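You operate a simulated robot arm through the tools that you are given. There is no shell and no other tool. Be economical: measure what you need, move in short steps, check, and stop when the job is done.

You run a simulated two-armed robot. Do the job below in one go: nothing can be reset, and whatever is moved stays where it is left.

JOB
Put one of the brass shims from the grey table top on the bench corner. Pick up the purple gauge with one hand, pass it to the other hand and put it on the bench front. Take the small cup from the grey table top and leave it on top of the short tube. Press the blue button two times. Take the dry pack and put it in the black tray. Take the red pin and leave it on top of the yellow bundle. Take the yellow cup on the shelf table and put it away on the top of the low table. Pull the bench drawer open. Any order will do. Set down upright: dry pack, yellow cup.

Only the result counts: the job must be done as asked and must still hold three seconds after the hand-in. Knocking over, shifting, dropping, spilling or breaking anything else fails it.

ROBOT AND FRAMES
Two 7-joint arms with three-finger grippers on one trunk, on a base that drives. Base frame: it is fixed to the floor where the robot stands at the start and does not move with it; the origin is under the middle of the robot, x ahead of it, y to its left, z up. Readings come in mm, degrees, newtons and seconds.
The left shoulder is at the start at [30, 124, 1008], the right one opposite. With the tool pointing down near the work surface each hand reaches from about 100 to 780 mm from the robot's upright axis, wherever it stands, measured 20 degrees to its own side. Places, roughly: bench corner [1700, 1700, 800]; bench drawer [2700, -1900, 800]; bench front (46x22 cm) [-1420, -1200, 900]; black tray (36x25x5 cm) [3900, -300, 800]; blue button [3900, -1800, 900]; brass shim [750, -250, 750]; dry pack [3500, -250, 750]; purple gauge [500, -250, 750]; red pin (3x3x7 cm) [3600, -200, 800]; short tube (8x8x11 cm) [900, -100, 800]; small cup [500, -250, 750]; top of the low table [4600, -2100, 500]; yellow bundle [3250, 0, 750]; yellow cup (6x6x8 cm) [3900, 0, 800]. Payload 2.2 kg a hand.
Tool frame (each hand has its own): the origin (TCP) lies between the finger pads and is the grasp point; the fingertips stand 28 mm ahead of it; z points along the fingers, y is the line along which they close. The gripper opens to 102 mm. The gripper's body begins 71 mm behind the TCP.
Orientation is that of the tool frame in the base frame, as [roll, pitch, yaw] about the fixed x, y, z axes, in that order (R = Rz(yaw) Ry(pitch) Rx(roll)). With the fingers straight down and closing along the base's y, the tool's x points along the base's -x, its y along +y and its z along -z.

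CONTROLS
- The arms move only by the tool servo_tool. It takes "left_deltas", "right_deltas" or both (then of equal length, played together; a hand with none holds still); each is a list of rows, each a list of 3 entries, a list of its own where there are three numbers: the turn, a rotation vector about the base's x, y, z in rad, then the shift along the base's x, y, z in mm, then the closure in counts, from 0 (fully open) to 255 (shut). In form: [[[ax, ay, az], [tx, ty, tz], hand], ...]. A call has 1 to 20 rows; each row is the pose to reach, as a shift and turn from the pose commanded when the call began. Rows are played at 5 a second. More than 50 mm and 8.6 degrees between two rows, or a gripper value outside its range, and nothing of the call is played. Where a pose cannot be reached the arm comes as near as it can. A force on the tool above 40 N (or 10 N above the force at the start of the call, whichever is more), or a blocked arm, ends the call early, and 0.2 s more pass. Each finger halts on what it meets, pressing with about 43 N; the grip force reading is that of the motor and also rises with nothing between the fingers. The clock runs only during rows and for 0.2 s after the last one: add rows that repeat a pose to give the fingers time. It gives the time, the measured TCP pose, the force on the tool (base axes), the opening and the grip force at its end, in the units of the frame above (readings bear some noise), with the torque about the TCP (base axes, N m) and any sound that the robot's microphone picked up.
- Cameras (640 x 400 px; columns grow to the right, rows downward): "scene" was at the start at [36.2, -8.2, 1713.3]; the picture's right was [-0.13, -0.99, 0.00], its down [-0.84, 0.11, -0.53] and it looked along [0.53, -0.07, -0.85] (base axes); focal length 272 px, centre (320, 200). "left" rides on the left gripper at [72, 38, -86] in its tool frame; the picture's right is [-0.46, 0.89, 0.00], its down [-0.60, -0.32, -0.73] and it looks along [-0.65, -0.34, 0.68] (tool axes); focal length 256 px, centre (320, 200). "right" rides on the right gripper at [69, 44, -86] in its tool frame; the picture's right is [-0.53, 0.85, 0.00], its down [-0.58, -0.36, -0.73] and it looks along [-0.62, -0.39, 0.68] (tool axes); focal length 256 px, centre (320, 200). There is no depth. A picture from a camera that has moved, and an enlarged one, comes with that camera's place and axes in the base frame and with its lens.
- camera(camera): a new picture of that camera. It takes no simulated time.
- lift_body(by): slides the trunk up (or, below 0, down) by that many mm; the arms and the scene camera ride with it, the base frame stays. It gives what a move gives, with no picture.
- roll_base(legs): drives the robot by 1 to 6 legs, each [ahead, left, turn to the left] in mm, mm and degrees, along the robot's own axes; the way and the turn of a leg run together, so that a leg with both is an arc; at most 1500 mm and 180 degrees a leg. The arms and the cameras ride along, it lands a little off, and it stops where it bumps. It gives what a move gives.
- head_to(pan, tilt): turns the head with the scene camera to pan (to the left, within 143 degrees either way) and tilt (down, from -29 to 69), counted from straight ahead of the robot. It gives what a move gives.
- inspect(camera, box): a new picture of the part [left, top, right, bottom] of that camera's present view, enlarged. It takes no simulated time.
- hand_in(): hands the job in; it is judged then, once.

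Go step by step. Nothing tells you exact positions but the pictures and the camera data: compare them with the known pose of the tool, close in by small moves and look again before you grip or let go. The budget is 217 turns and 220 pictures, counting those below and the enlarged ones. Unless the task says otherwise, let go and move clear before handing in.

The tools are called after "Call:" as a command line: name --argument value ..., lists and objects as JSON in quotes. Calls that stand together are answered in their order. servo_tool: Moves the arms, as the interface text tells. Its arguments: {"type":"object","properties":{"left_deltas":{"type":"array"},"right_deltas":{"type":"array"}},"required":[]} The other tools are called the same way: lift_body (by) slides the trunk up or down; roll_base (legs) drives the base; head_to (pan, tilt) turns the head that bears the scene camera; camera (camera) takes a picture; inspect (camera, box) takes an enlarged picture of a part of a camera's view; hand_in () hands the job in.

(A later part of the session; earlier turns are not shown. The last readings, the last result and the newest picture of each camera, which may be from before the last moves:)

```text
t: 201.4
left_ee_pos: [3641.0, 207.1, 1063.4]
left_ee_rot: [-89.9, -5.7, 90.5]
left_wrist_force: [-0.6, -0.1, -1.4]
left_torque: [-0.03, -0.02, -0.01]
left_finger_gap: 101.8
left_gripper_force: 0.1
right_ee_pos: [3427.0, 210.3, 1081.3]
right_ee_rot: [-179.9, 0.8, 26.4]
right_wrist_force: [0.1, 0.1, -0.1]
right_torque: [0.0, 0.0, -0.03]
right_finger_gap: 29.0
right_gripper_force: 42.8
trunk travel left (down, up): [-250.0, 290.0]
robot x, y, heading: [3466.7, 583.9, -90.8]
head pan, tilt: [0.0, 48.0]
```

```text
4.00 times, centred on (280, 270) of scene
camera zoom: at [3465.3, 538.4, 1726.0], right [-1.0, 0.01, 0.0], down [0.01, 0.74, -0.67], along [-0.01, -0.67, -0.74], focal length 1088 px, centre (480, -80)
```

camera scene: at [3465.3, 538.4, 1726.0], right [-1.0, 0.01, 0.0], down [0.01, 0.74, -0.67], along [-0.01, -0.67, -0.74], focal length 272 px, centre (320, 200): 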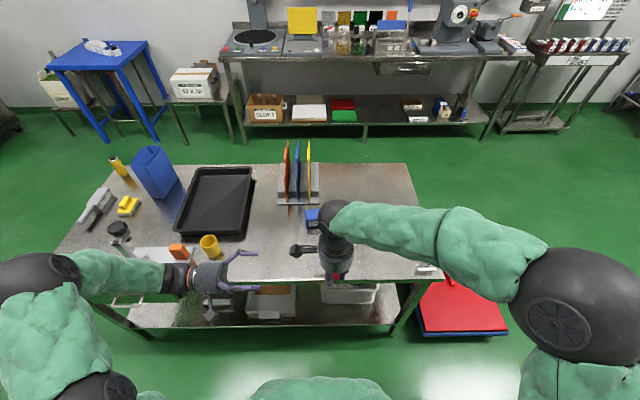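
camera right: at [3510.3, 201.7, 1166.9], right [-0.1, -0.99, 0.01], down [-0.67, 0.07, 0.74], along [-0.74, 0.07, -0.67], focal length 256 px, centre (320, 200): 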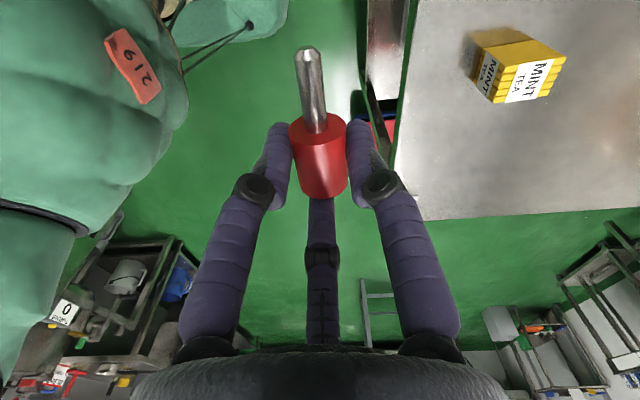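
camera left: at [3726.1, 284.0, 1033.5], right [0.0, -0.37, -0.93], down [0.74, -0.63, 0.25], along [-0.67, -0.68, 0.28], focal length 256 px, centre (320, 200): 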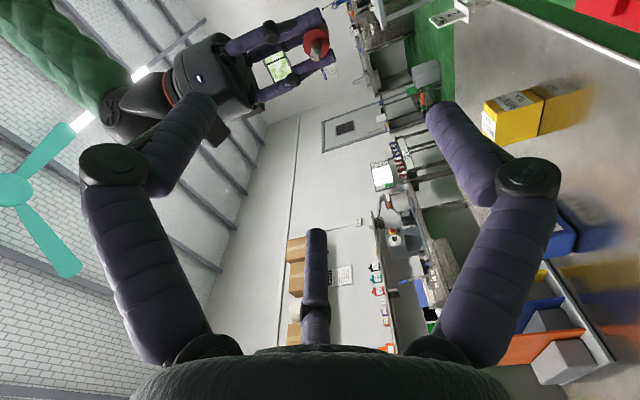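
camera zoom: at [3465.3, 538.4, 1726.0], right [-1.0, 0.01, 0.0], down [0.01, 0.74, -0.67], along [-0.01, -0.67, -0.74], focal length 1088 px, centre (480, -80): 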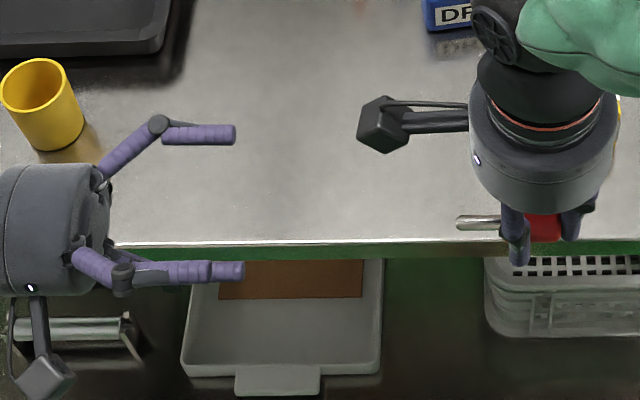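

The shaft lies at y≈210, z≈1069.5, with its foot near x=3473. I'll part-close the left hand, align, and approach to just short of it.

Call:
servo_tool --left_deltas '[[[0, 0, 0], [0, 3, 6], 80], [[0, 0, 0], [-20, 3, 6], 155], [[0, 0, 0], [-60, 3, 6], 155], [[0, 0, 0], [-95, 3, 6], 155], [[0, 0, 0], [-120, 3, 6], 155], [[0, 0, 0], [-120, 3, 6], 155]]'

Call:
inspect --camera "scene" --box '[240, 220, 360, 320]'

Call:
camera --camera "left"

```text
t: 202.8
left_ee_pos: [3521.8, 209.7, 1070.3]
left_ee_rot: [-89.9, -5.7, 90.5]
left_wrist_force: [0.3, 0.2, -1.0]
left_torque: [0.03, -0.01, -0.01]
left_finger_gap: 40.2
left_gripper_force: 0.2
right_ee_pos: [3428.3, 211.3, 1081.0]
right_ee_rot: [-179.7, 0.8, 26.4]
right_wrist_force: [0.8, 0.4, -0.8]
right_torque: [0.02, 0.05, -0.01]
right_finger_gap: 28.8
right_gripper_force: 42.5
trunk travel left (down, up): [-250.0, 290.0]
robot x, y, heading: [3468.8, 586.2, -90.6]
head pan, tilt: [0.0, 48.0]
```

```text
4.00 times, centred on (300, 270) of scene
camera zoom: at [3466.1, 538.0, 1725.9], right [-1.0, 0.01, 0.0], down [0.01, 0.74, -0.67], along [-0.01, -0.67, -0.74], focal length 1088 px, centre (400, -80)
```

zoom: 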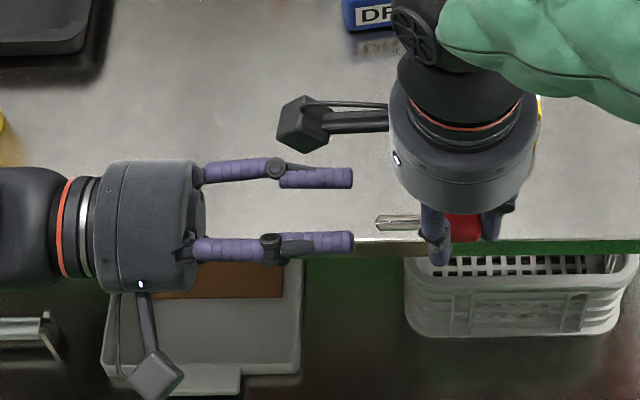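

```text
86 pictures are left
camera left: at [3607.2, 285.9, 1039.5], right [0.0, -0.37, -0.93], down [0.74, -0.63, 0.25], along [-0.68, -0.68, 0.27], focal length 256 px, centre (320, 200)
```

left: 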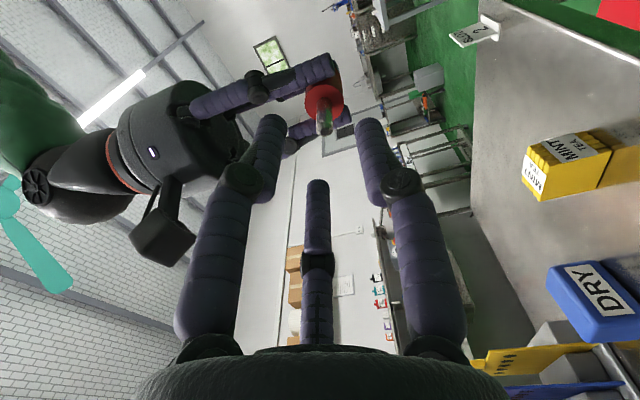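

Alignment looks good. I'll advance 38 mm and close the left fingers on the shaft.

Call:
servo_tool --left_deltas '[[[0, 0, 0], [-20, 0, 0], 155], [[0, 0, 0], [-38, 0, 0], 155], [[0, 0, 0], [-38, 0, 0], 185], [[0, 0, 0], [-38, 0, 0], 215], [[0, 0, 0], [-38, 0, 0], 255], [[0, 0, 0], [-38, 0, 0], 255]]'

Call:
inspect --camera "scene" --box '[240, 220, 360, 320]'

Call:
inspect --camera "left" --box '[220, 40, 420, 240]'

```text
t: 204.2
left_ee_pos: [3482.0, 208.8, 1068.6]
left_ee_rot: [-90.1, -5.9, 90.6]
left_wrist_force: [-5.5, -5.4, -20.3]
left_torque: [0.02, -0.71, 0.17]
left_finger_gap: 8.8
left_gripper_force: 36.4
right_ee_pos: [3427.1, 209.0, 1082.0]
right_ee_rot: [179.9, 0.7, 26.5]
right_wrist_force: [5.2, 5.5, 19.6]
right_torque: [0.01, -0.42, 0.16]
right_finger_gap: 28.9
right_gripper_force: 42.6
trunk travel left (down, up): [-250.0, 290.0]
robot x, y, heading: [3468.5, 588.6, -90.8]
head pan, tilt: [0.0, 48.0]
```

```text
4.00 times, centred on (300, 270) of scene
camera zoom: at [3465.6, 537.9, 1725.9], right [-1.0, 0.01, 0.0], down [0.01, 0.74, -0.67], along [-0.01, -0.67, -0.74], focal length 1088 px, centre (400, -80)
```

zoom: 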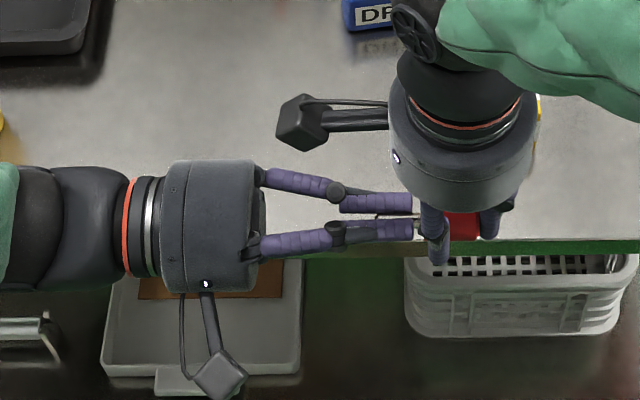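

```text
2.00 times, centred on (320, 140) of left
camera zoom: at [3566.8, 285.7, 1038.5], right [0.01, -0.37, -0.93], down [0.74, -0.63, 0.26], along [-0.68, -0.69, 0.27], focal length 512 px, centre (320, 320)
```

zoom: 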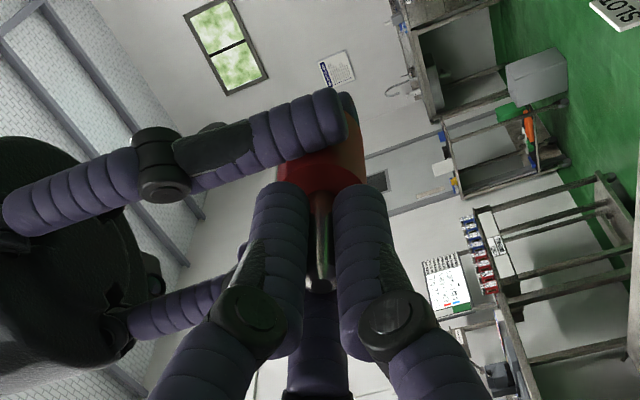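

The left hand grips the shaft (8.8 mm). I'll open the right hand and lift it away.

Call:
servo_tool --right_deltas '[[[0, 0, 0], [0, 0, 0], 180], [[0, 0, 0], [0, 0, 0], 110], [[0, 0, 0], [0, 0, 0], 40], [[0, 0, 0], [0, 0, 0], 0], [[0, 0, 0], [0, 0, 0], 0], [[0, 0, 0], [0, 0, 35], 0], [[0, 0, 0], [0, 0, 75], 0], [[0, 0, 0], [-35, 10, 100], 0], [[0, 0, 0], [-80, 20, 110], 0], [[0, 0, 0], [-125, 30, 110], 0], [[0, 0, 0], [-170, 40, 110], 0], [[0, 0, 0], [-170, 40, 110], 0]]'

Call:
inspect --camera "scene" --box '[240, 200, 400, 320]'

Call:
camera --camera "left"

```text
t: 206.8
left_ee_pos: [3481.9, 208.3, 1070.8]
left_ee_rot: [-89.9, -5.8, 90.5]
left_wrist_force: [0.3, 0.0, 0.5]
left_torque: [-0.01, 0.0, 0.01]
left_finger_gap: 8.4
left_gripper_force: 35.8
right_ee_pos: [3257.8, 251.2, 1194.1]
right_ee_rot: [-179.7, 1.0, 26.5]
right_wrist_force: [0.3, -0.2, 0.0]
right_torque: [0.0, 0.04, 0.02]
right_finger_gap: 102.0
right_gripper_force: 0.1
trunk travel left (down, up): [-250.0, 290.0]
robot x, y, heading: [3469.2, 584.4, -90.7]
head pan, tilt: [0.0, 48.0]
```

```text
3.33 times, centred on (320, 260) of scene
camera zoom: at [3466.3, 537.4, 1725.9], right [-1.0, 0.01, 0.0], down [0.01, 0.74, -0.67], along [-0.01, -0.67, -0.74], focal length 907 px, centre (320, 0)
```

zoom: 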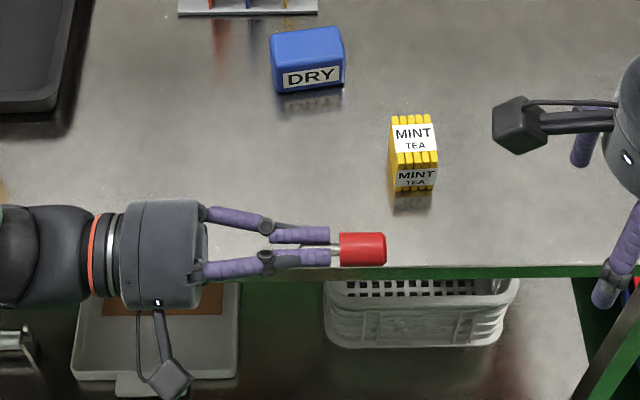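

```text
82 pictures are left
camera left: at [3567.3, 285.2, 1039.2], right [0.0, -0.37, -0.93], down [0.74, -0.63, 0.25], along [-0.68, -0.68, 0.27], focal length 256 px, centre (320, 200)
```

left: 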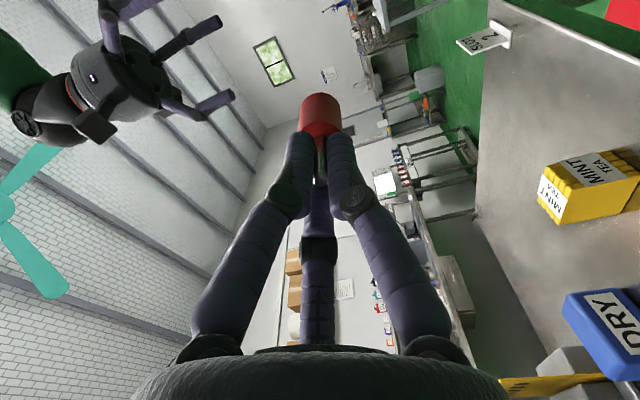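

The pin is now held along the left tool axis, head outward. I'll turn the left hand down and carry it above the bundle.

Call:
servo_tool --left_deltas '[[[0, -0.1428, 0], [0, -10, 20], 255], [[0, -0.2856, 0], [0, -20, 30], 255], [[0, -0.4284, 0], [-5, -40, 35], 255], [[0, -0.5712, 0], [-15, -65, 35], 255], [[0, -0.714, 0], [-30, -90, 35], 255], [[0, -0.8568, 0], [-45, -115, 35], 255], [[0, -0.9996, 0], [-60, -140, 35], 255], [[0, -1.1424, 0], [-78, -165, 30], 255], [[0, -1.2852, 0], [-96, -190, 20], 255], [[0, -1.428, 0], [-114, -215, 0], 255], [[0, -1.5708, 0], [-132, -241, -20], 255], [[0, -1.5708, 0], [-132, -241, -60], 255], [[0, -1.5708, 0], [-132, -241, -60], 255]]'

Call:
camera --camera "left"

Call:
inspect --camera "scene" --box '[270, 180, 410, 290]'

```text
t: 209.6
left_ee_pos: [3347.5, -31.3, 1010.7]
left_ee_rot: [-179.8, 0.6, 95.8]
left_wrist_force: [0.2, 0.5, -0.6]
left_torque: [0.01, -0.06, -0.04]
left_finger_gap: 8.7
left_gripper_force: 35.9
right_ee_pos: [3256.4, 251.8, 1194.6]
right_ee_rot: [-180.0, 0.8, 26.4]
right_wrist_force: [0.5, 0.4, 0.7]
right_torque: [-0.01, -0.03, 0.0]
right_finger_gap: 101.8
right_gripper_force: 0.0
trunk travel left (down, up): [-250.0, 290.0]
robot x, y, heading: [3469.3, 586.1, -90.9]
head pan, tilt: [0.0, 48.0]
```

```text
81 pictures are left
camera left: at [3378.4, 44.8, 1096.1], right [0.93, -0.37, 0.0], down [-0.25, -0.63, 0.74], along [-0.27, -0.68, -0.68], focal length 256 px, centre (320, 200)
```

left: 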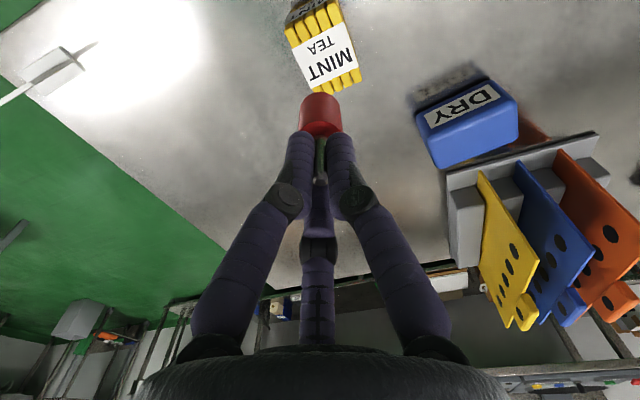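

```text
3.64 times, centred on (340, 235) of scene
camera zoom: at [3464.7, 538.0, 1726.0], right [-1.0, 0.01, 0.0], down [0.01, 0.74, -0.67], along [-0.01, -0.67, -0.74], focal length 989 px, centre (247, 73)
```

zoom: 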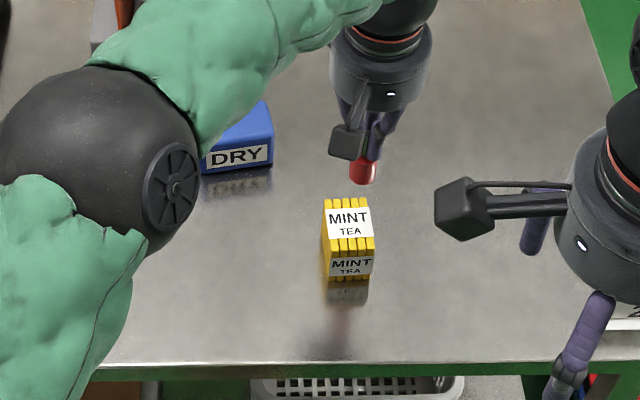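

I estimate the bundle's centre about (+8,+6) mm from the pin. I'll shift and lower to just above it.

Call:
servo_tool --left_deltas '[[[0, 0, 0], [8, 6, 0], 255], [[0, 0, 0], [8, 6, -30], 255], [[0, 0, 0], [8, 6, -58], 255], [[0, 0, 0], [8, 6, -58], 255]]'

Call:
inspect --camera "left" --box '[240, 0, 400, 150]'

Call:
inspect --camera "scene" --box '[310, 210, 390, 270]'

```text
t: 210.6
left_ee_pos: [3359.8, -26.9, 953.0]
left_ee_rot: [-179.9, 0.5, 95.7]
left_wrist_force: [0.0, 0.1, -0.7]
left_torque: [0.0, 0.02, -0.04]
left_finger_gap: 8.8
left_gripper_force: 36.1
right_ee_pos: [3257.2, 250.7, 1194.2]
right_ee_rot: [-179.8, 0.9, 26.4]
right_wrist_force: [-0.2, -0.2, 0.6]
right_torque: [-0.02, -0.01, -0.02]
right_finger_gap: 102.1
right_gripper_force: 0.1
trunk travel left (down, up): [-250.0, 290.0]
robot x, y, heading: [3468.2, 586.4, -91.0]
head pan, tilt: [0.0, 48.0]
```

```text
2.67 times, centred on (320, 75) of left
camera zoom: at [3388.6, 50.0, 1038.3], right [0.93, -0.37, 0.0], down [-0.25, -0.63, 0.74], along [-0.27, -0.68, -0.68], focal length 683 px, centre (320, 533)
```

zoom: 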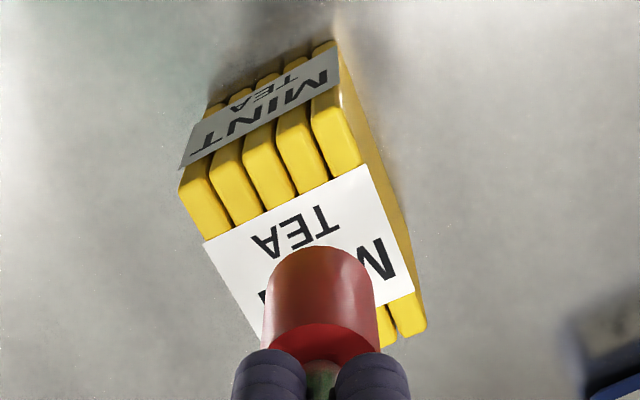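

```text
6.67 times, centred on (350, 240) of scene
camera zoom: at [3465.3, 537.8, 1725.9], right [-1.0, 0.01, 0.0], down [0.01, 0.74, -0.67], along [-0.01, -0.67, -0.74], focal length 1814 px, centre (120, -67)
```

zoom: 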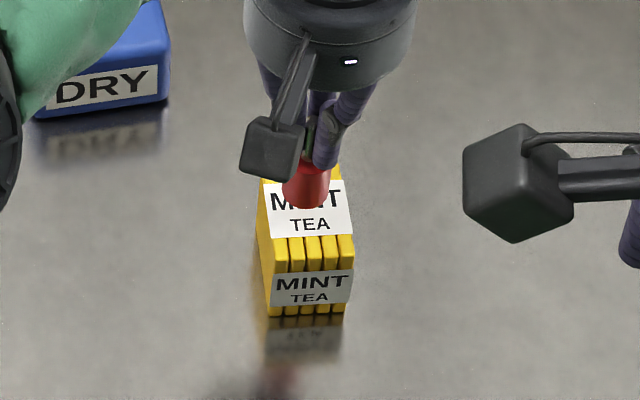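

It looks well placed. I'll lower the last ~18 mm in small steps and watch for contact.

Call:
servo_tool --left_deltas '[[[0, 0, 0], [-2, -4, -6], 255], [[0, 0, 0], [-2, -4, -12], 255], [[0, 0, 0], [-2, -4, -15], 255], [[0, 0, 0], [-2, -4, -17], 255], [[0, 0, 0], [-2, -4, -17], 255]]'

Call:
inspect --camera "left" --box '[240, 0, 400, 150]'

```text
t: 211.8
left_ee_pos: [3355.6, -28.9, 933.6]
left_ee_rot: [-180.0, 0.6, 95.7]
left_wrist_force: [0.5, 0.4, -0.5]
left_torque: [0.03, -0.01, -0.03]
left_finger_gap: 8.1
left_gripper_force: 36.3
right_ee_pos: [3257.6, 251.4, 1193.9]
right_ee_rot: [-179.8, 0.8, 26.4]
right_wrist_force: [0.4, 0.1, -0.3]
right_torque: [0.0, -0.04, -0.04]
right_finger_gap: 101.9
right_gripper_force: 0.0
trunk travel left (down, up): [-250.0, 290.0]
robot x, y, heading: [3467.2, 587.9, -91.1]
head pan, tilt: [0.0, 48.0]
```

```text
2.67 times, centred on (320, 75) of left
camera zoom: at [3386.7, 47.2, 1020.2], right [0.93, -0.37, 0.0], down [-0.25, -0.63, 0.74], along [-0.27, -0.68, -0.68], focal length 683 px, centre (320, 533)
```

zoom: 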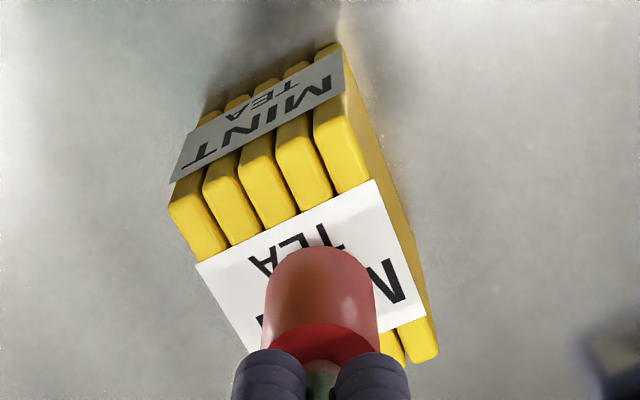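

There is no contact yet. I'll continue down in 1.5 mm steps.

Call:
servo_tool --left_deltas '[[[0, 0, 0], [0, 0, -1.5], 255], [[0, 0, 0], [0, 0, -3], 255], [[0, 0, 0], [0, 0, -4.5], 255], [[0, 0, 0], [0, 0, -4.5], 255]]'

```text
t: 212.8
left_ee_pos: [3356.5, -29.2, 932.2]
left_ee_rot: [-179.8, 0.6, 95.7]
left_wrist_force: [-0.4, 0.3, 6.4]
left_torque: [-0.01, 0.0, 0.03]
left_finger_gap: 8.5
left_gripper_force: 36.8
right_ee_pos: [3256.9, 251.2, 1194.5]
right_ee_rot: [-179.9, 1.0, 26.5]
right_wrist_force: [0.1, -0.3, 0.2]
right_torque: [-0.02, 0.0, 0.0]
right_finger_gap: 102.0
right_gripper_force: 0.0
trunk travel left (down, up): [-250.0, 290.0]
robot x, y, heading: [3466.6, 592.0, -90.5]
head pan, tilt: [0.0, 48.0]
```

Contact is at 6 N. I'll open the fingers without shifting, then rise.

Call:
servo_tool --left_deltas '[[[0, 0, 0], [0, 0, 0.5], 225], [[0, 0, 0], [0, 0, 0.5], 205], [[0, 0, 0], [0, 0, 0.5], 170], [[0, 0, 0], [0, 0, 0.5], 140], [[0, 0, 0], [0, 0, 0.5], 120], [[0, 0, 0], [0, 0, 0.5], 120], [[0, 0, 0], [0, 0, 30], 120], [[0, 0, 0], [0, 0, 75], 120], [[0, 0, 0], [0, 0, 115], 120], [[0, 0, 0], [0, 0, 115], 120]]'

Call:
camera --camera "left"

Call:
inspect --camera "scene" --box '[310, 210, 390, 270]'

```text
t: 215.0
left_ee_pos: [3356.3, -28.8, 1045.1]
left_ee_rot: [-179.9, 0.5, 95.8]
left_wrist_force: [0.2, -0.6, -0.9]
left_torque: [0.02, 0.02, 0.05]
left_finger_gap: 54.0
left_gripper_force: 0.0
right_ee_pos: [3257.7, 251.5, 1194.4]
right_ee_rot: [-179.7, 0.7, 26.3]
right_wrist_force: [0.2, -1.0, 0.5]
right_torque: [-0.02, -0.02, 0.0]
right_finger_gap: 101.8
right_gripper_force: 0.1
trunk travel left (down, up): [-250.0, 290.0]
robot x, y, heading: [3472.1, 587.0, -90.9]
head pan, tilt: [0.0, 48.0]
```

```text
76 pictures are left
camera left: at [3387.2, 47.3, 1130.8], right [0.93, -0.37, 0.0], down [-0.25, -0.63, 0.74], along [-0.27, -0.68, -0.68], focal length 256 px, centre (320, 200)
```

left: 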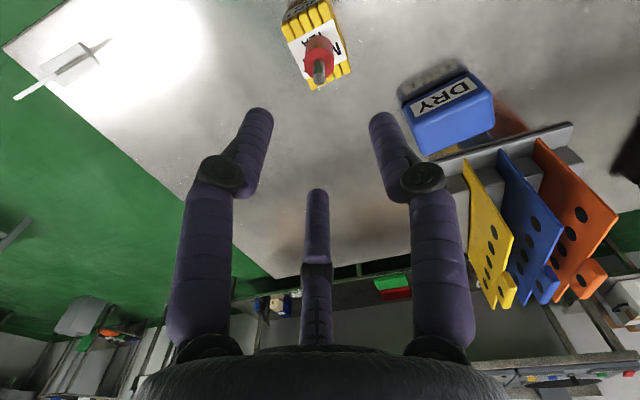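

```text
6.67 times, centred on (350, 240) of scene
camera zoom: at [3465.4, 537.4, 1725.9], right [-1.0, 0.01, 0.0], down [0.01, 0.74, -0.67], along [-0.01, -0.67, -0.74], focal length 1814 px, centre (120, -67)
```

zoom: 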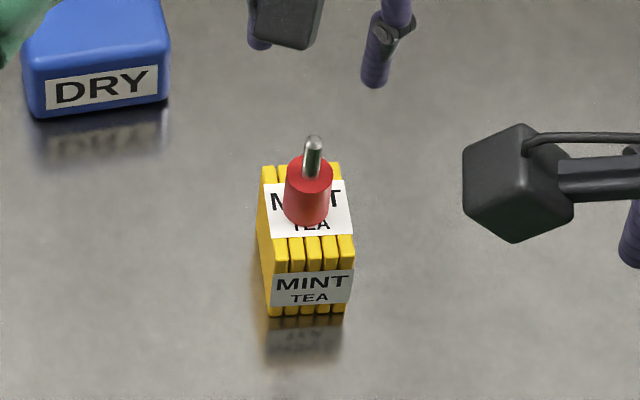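

The pin stands head-down on the bundle. Next is the DRY pack at about (3474,-175), turned ~11°. I'll drive 80 mm closer and hover the left hand over it, yawed to grip front to back.

Call:
roll_base --legs '[[80, 0, 0]]'

Call:
servo_tool --left_deltas '[[[0, 0, -0.14], [18, 0, 0], 0], [[0, 0, -0.28], [36, 0, 0], 0], [[0, 0, -0.42], [54, 0, 0], 0], [[0, 0, -0.56], [72, 0, 0], 0], [[0, 0, -0.7], [90, 0, 0], 0], [[0, 0, -0.84], [108, -20, 0], 0], [[0, 0, -0.98], [119, -45, 0], 0], [[0, 0, -1.004], [119, -65, -30], 0], [[0, 0, -1.004], [119, -65, -75], 0], [[0, 0, -1.004], [119, -65, -75], 0]]'

Call:
camera --camera "left"

Call:
inspect --camera "scene" --box '[230, 130, 390, 260]'

```text
t: 216.0
left_ee_pos: [3356.5, -113.0, 1042.7]
left_ee_rot: [-179.9, 0.4, 95.8]
left_wrist_force: [-0.3, -0.3, -0.9]
left_torque: [0.03, 0.0, -0.01]
left_finger_gap: 54.0
left_gripper_force: 0.2
right_ee_pos: [3255.6, 168.9, 1194.1]
right_ee_rot: [-179.7, 0.8, 26.4]
right_wrist_force: [-0.7, -0.2, -0.3]
right_torque: [0.06, 0.0, 0.01]
right_finger_gap: 101.9
right_gripper_force: 0.1
trunk travel left (down, up): [-250.0, 290.0]
robot x, y, heading: [3474.5, 504.2, -90.9]
head pan, tilt: [0.0, 48.0]
```

```text
t: 218.2
left_ee_pos: [3473.9, -176.5, 968.0]
left_ee_rot: [-179.8, 0.5, 38.1]
left_wrist_force: [0.0, 0.2, 0.2]
left_torque: [0.01, 0.02, -0.01]
left_finger_gap: 102.2
left_gripper_force: 0.0
right_ee_pos: [3256.1, 170.2, 1194.2]
right_ee_rot: [-179.9, 0.8, 26.4]
right_wrist_force: [0.6, 0.2, 0.4]
right_torque: [-0.04, -0.02, 0.0]
right_finger_gap: 101.8
right_gripper_force: 0.1
trunk travel left (down, up): [-250.0, 290.0]
robot x, y, heading: [3469.5, 507.4, -91.1]
head pan, tilt: [0.0, 48.0]
```

```text
74 pictures are left
camera left: at [3554.7, -161.3, 1054.4], right [0.18, -0.98, 0.0], down [-0.66, -0.12, 0.74], along [-0.72, -0.14, -0.68], focal length 256 px, centre (320, 200)
```

left: 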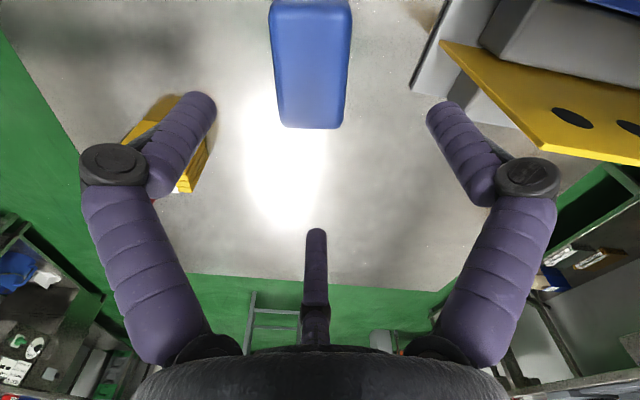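

```text
3.08 times, centred on (310, 195) of scene
camera zoom: at [3464.3, 456.5, 1726.0], right [-1.0, 0.01, 0.0], down [0.01, 0.74, -0.67], along [-0.01, -0.67, -0.74], focal length 837 px, centre (351, 215)
```

zoom: 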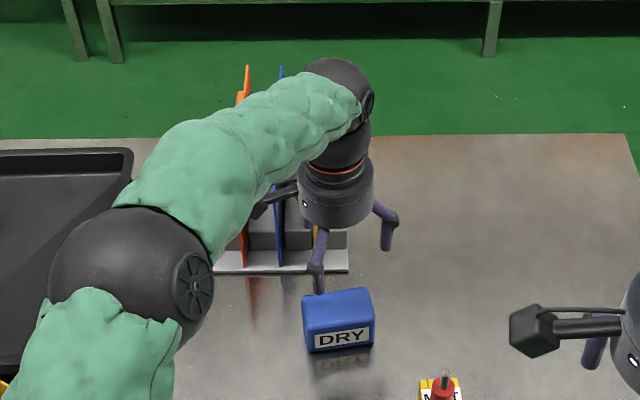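

The pack runs along the hand's view with its centre about 7 mm toward +y. I'll shift and descend partly, then check.

Call:
servo_tool --left_deltas '[[[0, 0, 0], [6, 6.5, -10], 0], [[0, 0, 0], [6, 6.5, -50], 0], [[0, 0, 0], [6, 6.5, -90], 0], [[0, 0, 0], [6, 6.5, -115], 0], [[0, 0, 0], [6, 6.5, -115], 0]]'

Call:
camera --camera "left"

```text
t: 219.4
left_ee_pos: [3480.5, -168.6, 852.7]
left_ee_rot: [-179.9, 0.5, 38.3]
left_wrist_force: [-0.8, 0.2, -0.1]
left_torque: [0.01, 0.0, 0.03]
left_finger_gap: 102.0
left_gripper_force: 0.1
right_ee_pos: [3257.0, 170.2, 1194.0]
right_ee_rot: [-179.7, 0.9, 26.4]
right_wrist_force: [0.4, 0.4, 0.1]
right_torque: [-0.03, -0.03, 0.0]
right_finger_gap: 102.0
right_gripper_force: 0.0
trunk travel left (down, up): [-250.0, 290.0]
robot x, y, heading: [3470.2, 502.6, -90.8]
head pan, tilt: [0.0, 48.0]
```

```text
72 pictures are left
camera left: at [3561.3, -153.0, 938.8], right [0.18, -0.98, 0.0], down [-0.66, -0.12, 0.74], along [-0.72, -0.14, -0.68], focal length 256 px, centre (320, 200)
```

left: 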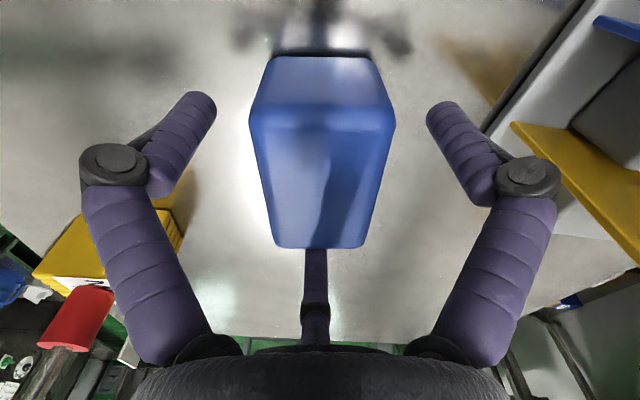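

The pack is centred between the fingers. I'll shift 8 mm along it, lower to z≈832, and close.

Call:
servo_tool --left_deltas '[[[0, 0, 0], [-8, -1.5, 0], 0], [[0, 0, 0], [-8, -1.5, -10], 0], [[0, 0, 0], [-8, -1.5, -20], 0], [[0, 0, 0], [-8, -1.5, -20], 50], [[0, 0, 0], [-8, -1.5, -20], 100], [[0, 0, 0], [-8, -1.5, -20], 160], [[0, 0, 0], [-8, -1.5, -20], 255], [[0, 0, 0], [-8, -1.5, -20], 255]]'

Call:
camera --camera "left"

```text
t: 221.2
left_ee_pos: [3472.6, -170.7, 834.7]
left_ee_rot: [-179.9, 0.6, 38.1]
left_wrist_force: [-0.8, -1.8, 3.4]
left_torque: [-0.03, 0.02, -0.01]
left_finger_gap: 65.4
left_gripper_force: 43.7
right_ee_pos: [3255.8, 168.7, 1194.4]
right_ee_rot: [-179.7, 0.8, 26.4]
right_wrist_force: [0.0, -0.1, -0.2]
right_torque: [-0.01, -0.02, 0.04]
right_finger_gap: 102.0
right_gripper_force: 0.1
trunk travel left (down, up): [-250.0, 290.0]
robot x, y, heading: [3464.4, 504.2, -90.7]
head pan, tilt: [0.0, 48.0]
```

```text
71 pictures are left
camera left: at [3553.9, -155.8, 921.1], right [0.18, -0.98, 0.0], down [-0.66, -0.12, 0.74], along [-0.72, -0.14, -0.68], focal length 256 px, centre (320, 200)
```

left: 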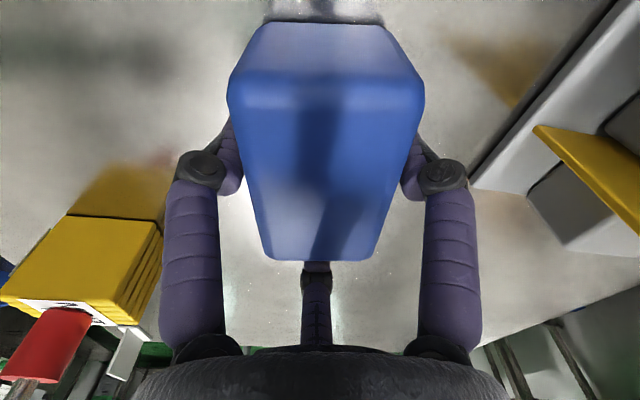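

The pack is gripped (65 mm). I'll lift it, pull it back a little, and slide the base left toward the tray.

Call:
servo_tool --left_deltas '[[[0, 0, 0], [0, 0, 30], 255], [[0, 0, 0], [0, 0, 70], 255], [[0, 0, 0], [0, 10, 115], 255], [[0, 0, 0], [0, 35, 150], 255], [[0, 0, 0], [0, 70, 170], 255], [[0, 0, 0], [0, 70, 170], 255]]'

Call:
roll_base --legs '[[0, 330, 0]]'

Call:
camera --camera "scene"

Call:
camera --camera "left"

```text
t: 222.6
left_ee_pos: [3472.1, -100.8, 1004.1]
left_ee_rot: [-179.8, 0.5, 38.2]
left_wrist_force: [0.3, -0.3, -1.6]
left_torque: [0.02, -0.01, 0.05]
left_finger_gap: 65.2
left_gripper_force: 42.8
right_ee_pos: [3255.9, 168.5, 1194.2]
right_ee_rot: [-179.8, 0.8, 26.5]
right_wrist_force: [0.1, -1.2, -0.7]
right_torque: [0.0, 0.0, 0.0]
right_finger_gap: 102.0
right_gripper_force: 0.1
trunk travel left (down, up): [-250.0, 290.0]
robot x, y, heading: [3465.2, 500.9, -91.0]
head pan, tilt: [0.0, 48.0]
```

```text
t: 224.8
left_ee_pos: [3811.3, -105.1, 1004.8]
left_ee_rot: [-179.8, 0.5, 38.5]
left_wrist_force: [0.5, -0.1, -0.8]
left_torque: [0.0, 0.01, 0.01]
left_finger_gap: 65.3
left_gripper_force: 42.5
right_ee_pos: [3595.2, 164.0, 1193.7]
right_ee_rot: [-179.8, 0.9, 26.7]
right_wrist_force: [1.3, 0.1, 0.8]
right_torque: [0.01, 0.02, 0.03]
right_finger_gap: 101.9
right_gripper_force: 0.0
trunk travel left (down, up): [-250.0, 290.0]
robot x, y, heading: [3805.1, 502.7, -90.5]
head pan, tilt: [0.0, 48.0]
```

```text
70 pictures are left
camera scene: at [3802.7, 452.3, 1725.9], right [-1.0, 0.01, 0.0], down [0.01, 0.74, -0.67], along [-0.01, -0.67, -0.74], focal length 272 px, centre (320, 200)
```

scene: 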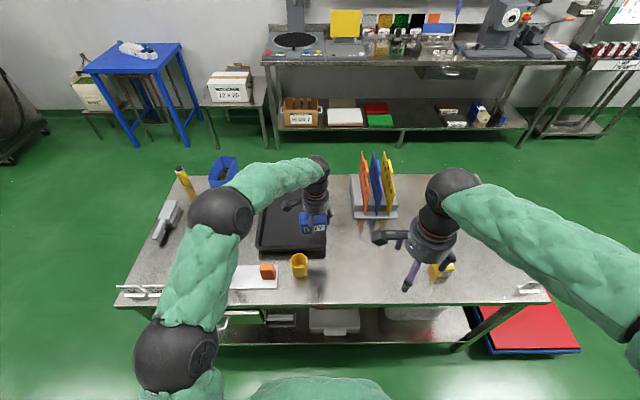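

```text
69 pictures are left
camera left: at [3892.5, -89.2, 1090.5], right [0.19, -0.98, 0.0], down [-0.66, -0.13, 0.74], along [-0.72, -0.14, -0.68], focal length 256 px, centre (320, 200)
```

left: 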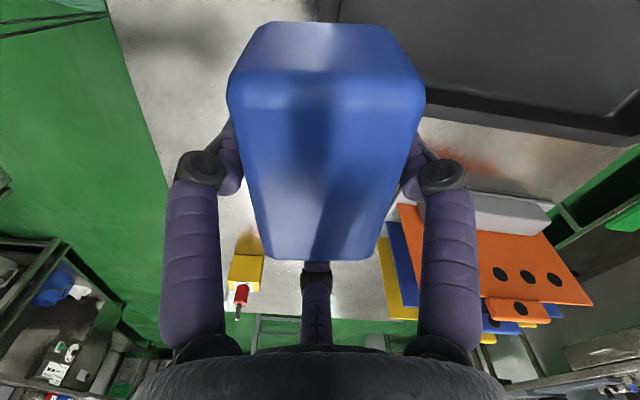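

The tray spans about x 3777–4026, y -475 to -70. I'll move the pack over (3900,-200) and lower it partway.

Call:
servo_tool --left_deltas '[[[0, 0, 0], [30, -30, 0], 255], [[0, 0, 0], [60, -60, 0], 255], [[0, 0, 0], [89, -97, 0], 255], [[0, 0, 0], [89, -97, -40], 255], [[0, 0, 0], [89, -97, -85], 255], [[0, 0, 0], [89, -97, -125], 255], [[0, 0, 0], [89, -97, -145], 255], [[0, 0, 0], [89, -97, -145], 255]]'

Call:
inspect --camera "scene" --box '[220, 150, 380, 280]'

Call:
camera --camera "left"

```text
t: 226.7
left_ee_pos: [3900.9, -202.2, 857.5]
left_ee_rot: [-179.9, 0.5, 38.5]
left_wrist_force: [0.2, -0.4, -1.0]
left_torque: [-0.01, 0.0, 0.04]
left_finger_gap: 65.3
left_gripper_force: 42.9
right_ee_pos: [3594.7, 165.1, 1194.0]
right_ee_rot: [-179.7, 0.8, 26.8]
right_wrist_force: [1.3, 0.1, 0.5]
right_torque: [0.01, 0.02, 0.01]
right_finger_gap: 101.9
right_gripper_force: 0.0
trunk travel left (down, up): [-250.0, 290.0]
robot x, y, heading: [3802.3, 500.4, -90.5]
head pan, tilt: [0.0, 48.0]
```

```text
3.08 times, centred on (300, 215) of scene
camera zoom: at [3801.4, 452.5, 1726.0], right [-1.0, 0.01, 0.0], down [0.01, 0.74, -0.67], along [-0.01, -0.67, -0.74], focal length 837 px, centre (382, 154)
```

zoom: 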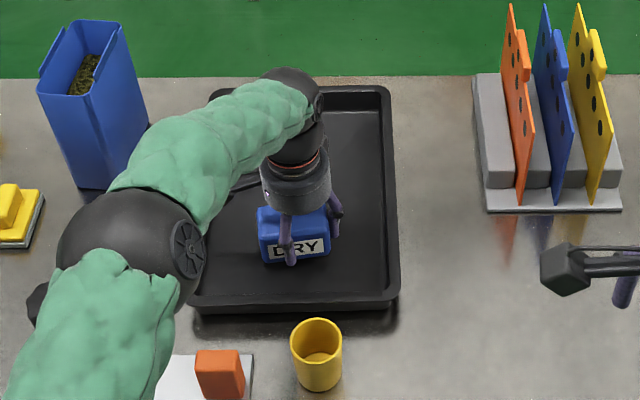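

```text
67 pictures are left
camera left: at [3980.9, -186.8, 943.6], right [0.19, -0.98, 0.0], down [-0.66, -0.12, 0.74], along [-0.72, -0.14, -0.68], focal length 256 px, centre (320, 200)
```

left: 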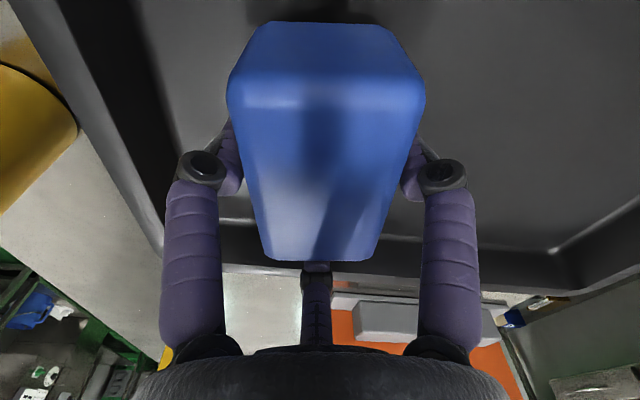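

Pack is over the tray floor. I'll lower in small steps to contact.

Call:
servo_tool --left_deltas '[[[0, 0, 0], [0, 0, -6], 255], [[0, 0, 0], [0, 0, -10], 255], [[0, 0, 0], [0, 0, -12], 255], [[0, 0, 0], [0, 0, -14], 255], [[0, 0, 0], [0, 0, -14], 255]]'

```text
t: 227.8
left_ee_pos: [3899.0, -201.6, 845.4]
left_ee_rot: [-179.9, 0.5, 38.6]
left_wrist_force: [0.0, 0.0, -0.9]
left_torque: [0.02, 0.02, 0.02]
left_finger_gap: 65.3
left_gripper_force: 42.5
right_ee_pos: [3594.5, 165.2, 1194.7]
right_ee_rot: [-179.8, 0.9, 26.7]
right_wrist_force: [0.6, 1.1, 0.1]
right_torque: [0.0, 0.01, -0.03]
right_finger_gap: 102.1
right_gripper_force: 0.1
trunk travel left (down, up): [-250.0, 290.0]
robot x, y, heading: [3806.0, 499.1, -90.5]
head pan, tilt: [0.0, 48.0]
```

Call:
servo_tool --left_deltas '[[[0, 0, 0], [0, 0, -1.5], 255], [[0, 0, 0], [0, 0, -3], 255], [[0, 0, 0], [0, 0, -4.5], 255], [[0, 0, 0], [0, 0, -6], 255], [[0, 0, 0], [0, 0, -6], 255]]'

```text
t: 229.1
left_ee_pos: [3901.1, -200.8, 838.8]
left_ee_rot: [-180.0, 0.5, 38.5]
left_wrist_force: [0.6, 0.0, 1.3]
left_torque: [-0.03, 0.1, 0.02]
left_finger_gap: 65.2
left_gripper_force: 42.9
right_ee_pos: [3594.7, 164.9, 1193.5]
right_ee_rot: [-179.8, 0.9, 26.8]
right_wrist_force: [-1.1, -0.4, -0.2]
right_torque: [0.02, 0.01, 0.0]
right_finger_gap: 102.0
right_gripper_force: 0.1
trunk travel left (down, up): [-250.0, 290.0]
robot x, y, heading: [3804.2, 501.2, -90.4]
head pan, tilt: [0.0, 48.0]
```

Light contact has begun. I'll go 1 mm further, open fully, and lift out.

Call:
servo_tool --left_deltas '[[[0, 0, 0], [0, 0, -1], 255], [[0, 0, 0], [0, 0, -1], 70], [[0, 0, 0], [0, 0, -1], 40], [[0, 0, 0], [0, 0, -1], 0], [[0, 0, 0], [0, 0, -1], 0], [[0, 0, 0], [0, 0, 30], 0], [[0, 0, 0], [0, 0, 75], 0], [[0, 0, 0], [0, 0, 120], 0], [[0, 0, 0], [0, 0, 160], 0], [[0, 0, 0], [0, 0, 160], 0]]'

Call:
inspect --camera "scene" --box '[220, 150, 380, 280]'

```text
t: 231.2
left_ee_pos: [3900.6, -201.9, 1000.4]
left_ee_rot: [-179.8, 0.5, 38.4]
left_wrist_force: [0.3, -0.3, -0.1]
left_torque: [0.02, -0.04, 0.02]
left_finger_gap: 102.0
left_gripper_force: 0.0
right_ee_pos: [3594.2, 163.8, 1194.2]
right_ee_rot: [-179.8, 0.8, 26.7]
right_wrist_force: [0.0, -0.4, 0.6]
right_torque: [0.03, -0.02, 0.0]
right_finger_gap: 101.9
right_gripper_force: 0.1
trunk travel left (down, up): [-250.0, 290.0]
robot x, y, heading: [3803.2, 500.3, -90.6]
head pan, tilt: [0.0, 48.0]
```

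```text
3.08 times, centred on (300, 215) of scene
camera zoom: at [3801.5, 451.8, 1725.9], right [-1.0, 0.01, 0.0], down [0.01, 0.74, -0.67], along [-0.01, -0.67, -0.74], focal length 837 px, centre (382, 154)
```

zoom: 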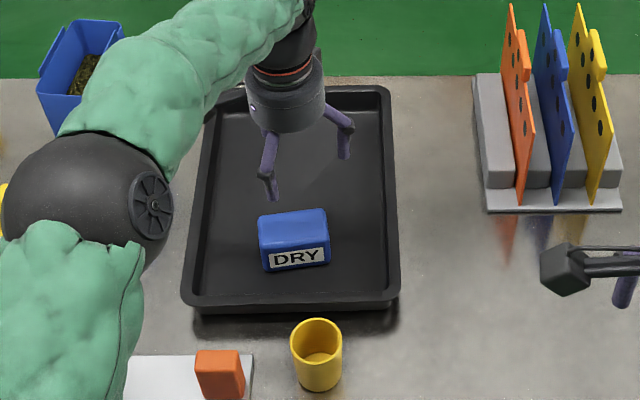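

The DRY pack stands in the tray. The yellow cup is at about (3869,-32), rim at z≈879, close to the tray rim, so I'll grip only its top 24 mm. I'll move the left hand over it.

Call:
servo_tool --left_deltas '[[[0, 0, 0.14], [-5, 30, 0], 0], [[0, 0, 0.28], [-10, 60, 0], 0], [[0, 0, 0.42], [-15, 90, 0], 0], [[0, 0, 0.56], [-20, 120, 0], 0], [[0, 0, 0.7], [-25, 145, 0], 0], [[0, 0, 0.84], [-31, 170, 0], 0], [[0, 0, 0.98], [-31, 170, -10], 0], [[0, 0, 1.0], [-31, 170, -40], 0], [[0, 0, 1.0], [-31, 170, -40], 0]]'

Call:
camera --camera "left"

```text
t: 233.2
left_ee_pos: [3868.6, -30.4, 961.0]
left_ee_rot: [-179.8, 0.6, 95.9]
left_wrist_force: [0.2, -0.8, 0.5]
left_torque: [-0.02, 0.02, -0.04]
left_finger_gap: 102.0
left_gripper_force: 0.1
right_ee_pos: [3594.2, 165.9, 1193.7]
right_ee_rot: [-179.8, 1.0, 26.7]
right_wrist_force: [0.0, 0.1, -0.3]
right_torque: [0.01, 0.02, 0.02]
right_finger_gap: 102.0
right_gripper_force: 0.0
trunk travel left (down, up): [-250.0, 290.0]
robot x, y, heading: [3800.3, 495.4, -90.6]
head pan, tilt: [0.0, 48.0]
```

```text
65 pictures are left
camera left: at [3899.9, 44.6, 1046.5], right [0.93, -0.37, 0.0], down [-0.25, -0.63, 0.74], along [-0.27, -0.69, -0.68], focal length 256 px, centre (320, 200)
```

left: 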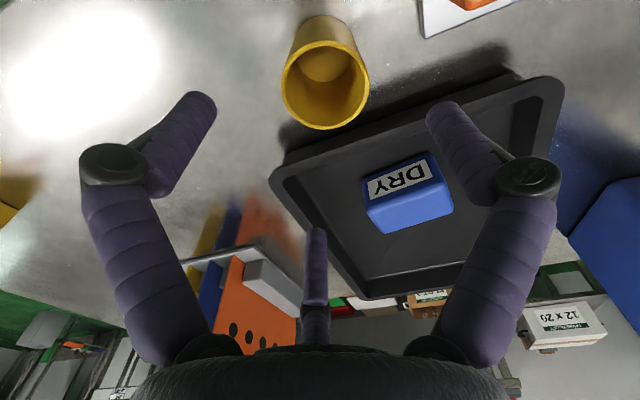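

The cup axis is near (3876,-25). I'll correct, descend to z≈885, and close.

Call:
servo_tool --left_deltas '[[[0, 0, 0], [7, 5, -20], 0], [[0, 0, 0], [7, 5, -50], 0], [[0, 0, 0], [7, 5, -76], 0], [[0, 0, 0], [7, 5, -76], 0], [[0, 0, 0], [7, 5, -76], 60], [[0, 0, 0], [7, 5, -76], 110], [[0, 0, 0], [7, 5, -76], 180], [[0, 0, 0], [7, 5, -76], 255], [[0, 0, 0], [7, 5, -76], 255]]'

Call:
camera --camera "left"

```text
t: 235.2
left_ee_pos: [3876.4, -26.6, 882.6]
left_ee_rot: [-179.8, 0.4, 95.8]
left_wrist_force: [-0.5, 0.9, 0.5]
left_torque: [0.05, -0.01, 0.03]
left_finger_gap: 55.4
left_gripper_force: 42.8
right_ee_pos: [3594.9, 164.7, 1193.9]
right_ee_rot: [-179.8, 0.9, 26.6]
right_wrist_force: [0.4, -0.2, -0.8]
right_torque: [-0.02, -0.03, 0.01]
right_finger_gap: 102.0
right_gripper_force: 0.0
trunk travel left (down, up): [-250.0, 290.0]
robot x, y, heading: [3804.8, 502.2, -90.5]
head pan, tilt: [0.0, 48.0]
```

```text
64 pictures are left
camera left: at [3907.7, 50.0, 968.5], right [0.93, -0.37, 0.0], down [-0.25, -0.63, 0.74], along [-0.27, -0.68, -0.68], focal length 256 px, centre (320, 200)
```

left: 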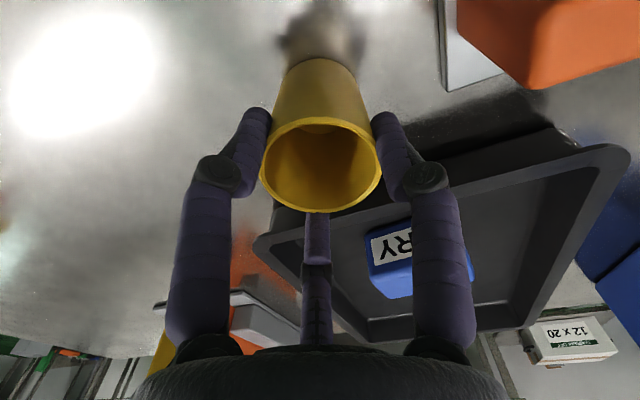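

The cup is gripped. I'll lift it, pull back, and look to the left for a route around the table's far end.

Call:
servo_tool --left_deltas '[[[0, 0, 0], [0, 0, 30], 255], [[0, 0, 0], [0, 0, 70], 255], [[0, 0, 0], [0, 20, 110], 255], [[0, 0, 0], [0, 60, 125], 255], [[0, 0, 0], [0, 105, 130], 255], [[0, 0, 0], [0, 150, 130], 255], [[0, 0, 0], [0, 150, 130], 255]]'

Call:
head_to --pan 60 --tilt 25

Call:
camera --camera "scene"

```text
t: 236.8
left_ee_pos: [3876.7, 122.2, 1013.6]
left_ee_rot: [-179.9, 0.4, 95.8]
left_wrist_force: [-0.1, 0.4, -0.5]
left_torque: [0.05, 0.02, 0.02]
left_finger_gap: 55.3
left_gripper_force: 42.9
right_ee_pos: [3594.6, 163.1, 1193.6]
right_ee_rot: [-179.8, 0.9, 26.7]
right_wrist_force: [-0.2, -0.3, -0.3]
right_torque: [0.06, 0.02, 0.01]
right_finger_gap: 101.8
right_gripper_force: 0.2
trunk travel left (down, up): [-250.0, 290.0]
robot x, y, heading: [3806.9, 499.5, -90.5]
head pan, tilt: [0.0, 48.0]
```

```text
t: 238.2
left_ee_pos: [3876.5, 123.4, 1013.8]
left_ee_rot: [-179.9, 0.5, 95.7]
left_wrist_force: [0.7, -0.1, 0.1]
left_torque: [0.02, 0.03, -0.02]
left_finger_gap: 55.6
left_gripper_force: 42.8
right_ee_pos: [3595.7, 166.1, 1194.9]
right_ee_rot: [-179.7, 0.9, 26.6]
right_wrist_force: [0.6, 0.4, 0.4]
right_torque: [-0.04, -0.01, -0.01]
right_finger_gap: 102.0
right_gripper_force: 0.1
trunk travel left (down, up): [-250.0, 290.0]
robot x, y, heading: [3803.9, 500.9, -90.5]
head pan, tilt: [60.0, 25.0]
```

```text
63 pictures are left
camera scene: at [3881.5, 484.4, 1760.7], right [-0.51, -0.86, 0.0], down [-0.36, 0.22, -0.91], along [0.78, -0.46, -0.42], focal length 272 px, centre (320, 200)
```

scene: 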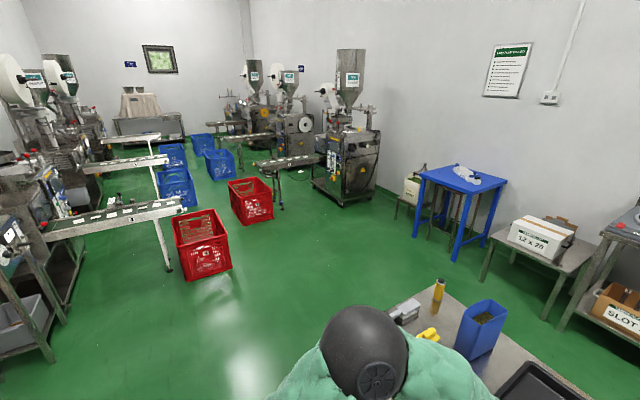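

The low table is the small grey one with the "12×20" box. I'll drive around the shelf table's far end toward it.

Call:
roll_base --legs '[[0, 1200, 0], [1450, 0, 0], [200, -400, 0]]'

Call:
head_to --pan 0 --tilt 40

Call:
camera --camera "scene"

```text
t: 253.4
left_ee_pos: [4647.4, -1547.3, 1013.5]
left_ee_rot: [-180.0, 0.4, 96.0]
left_wrist_force: [-0.5, -0.6, 0.5]
left_torque: [0.01, 0.01, 0.01]
left_finger_gap: 55.3
left_gripper_force: 42.2
right_ee_pos: [4365.8, -1506.5, 1195.2]
right_ee_rot: [-179.8, 0.9, 26.9]
right_wrist_force: [-0.9, -0.3, 0.1]
right_torque: [0.02, -0.03, 0.01]
right_finger_gap: 102.1
right_gripper_force: 0.2
trunk travel left (down, up): [-250.0, 290.0]
robot x, y, heading: [4574.3, -1168.8, -90.2]
head pan, tilt: [60.0, 25.0]
```

```text
t: 254.7
left_ee_pos: [4647.5, -1545.9, 1013.4]
left_ee_rot: [-179.8, 0.5, 96.1]
left_wrist_force: [0.0, 0.7, 0.0]
left_torque: [0.03, 0.01, -0.02]
left_finger_gap: 55.4
left_gripper_force: 42.8
right_ee_pos: [4365.8, -1505.1, 1194.0]
right_ee_rot: [-179.9, 1.0, 26.8]
right_wrist_force: [-0.3, 0.5, 0.3]
right_torque: [0.02, 0.0, 0.0]
right_finger_gap: 101.9
right_gripper_force: 0.0
trunk travel left (down, up): [-250.0, 290.0]
robot x, y, heading: [4577.0, -1167.4, -90.4]
head pan, tilt: [0.0, 40.0]
```

```text
62 pictures are left
camera scene: at [4571.7, -1223.9, 1737.4], right [-1.0, 0.0, 0.0], down [0.0, 0.64, -0.77], along [0.0, -0.77, -0.64], focal length 272 px, centre (320, 200)
```

scene: 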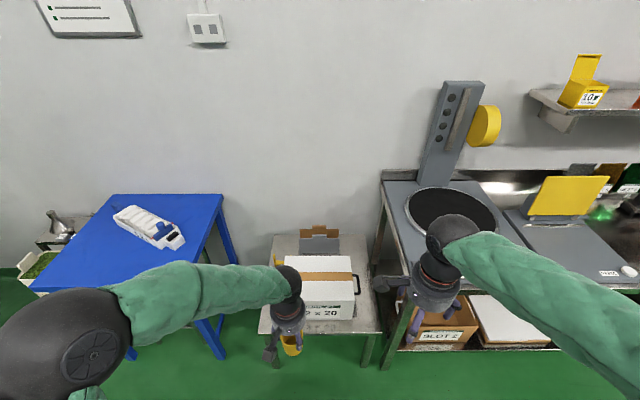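

The low table's top spans about x 4312–4840, y -1786 to -2374, with free strips beside the box. I'll zoom for detail.

Call:
inspect --camera "scene" --box '[230, 210, 400, 350]'

```text
2.86 times, centred on (315, 280) of scene
camera zoom: at [4571.7, -1223.9, 1737.4], right [-1.0, 0.0, 0.0], down [0.0, 0.64, -0.77], along [0.0, -0.77, -0.64], focal length 777 px, centre (334, -29)
```

zoom: 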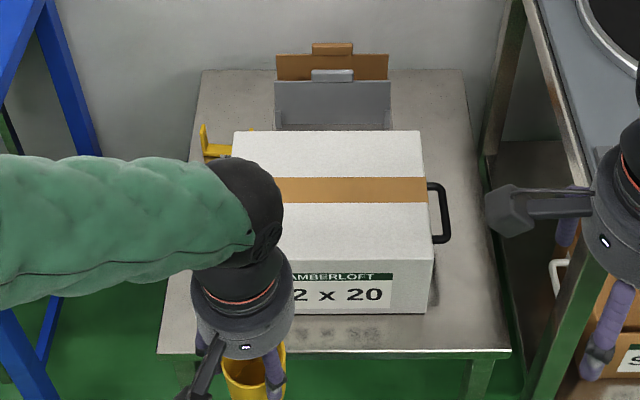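

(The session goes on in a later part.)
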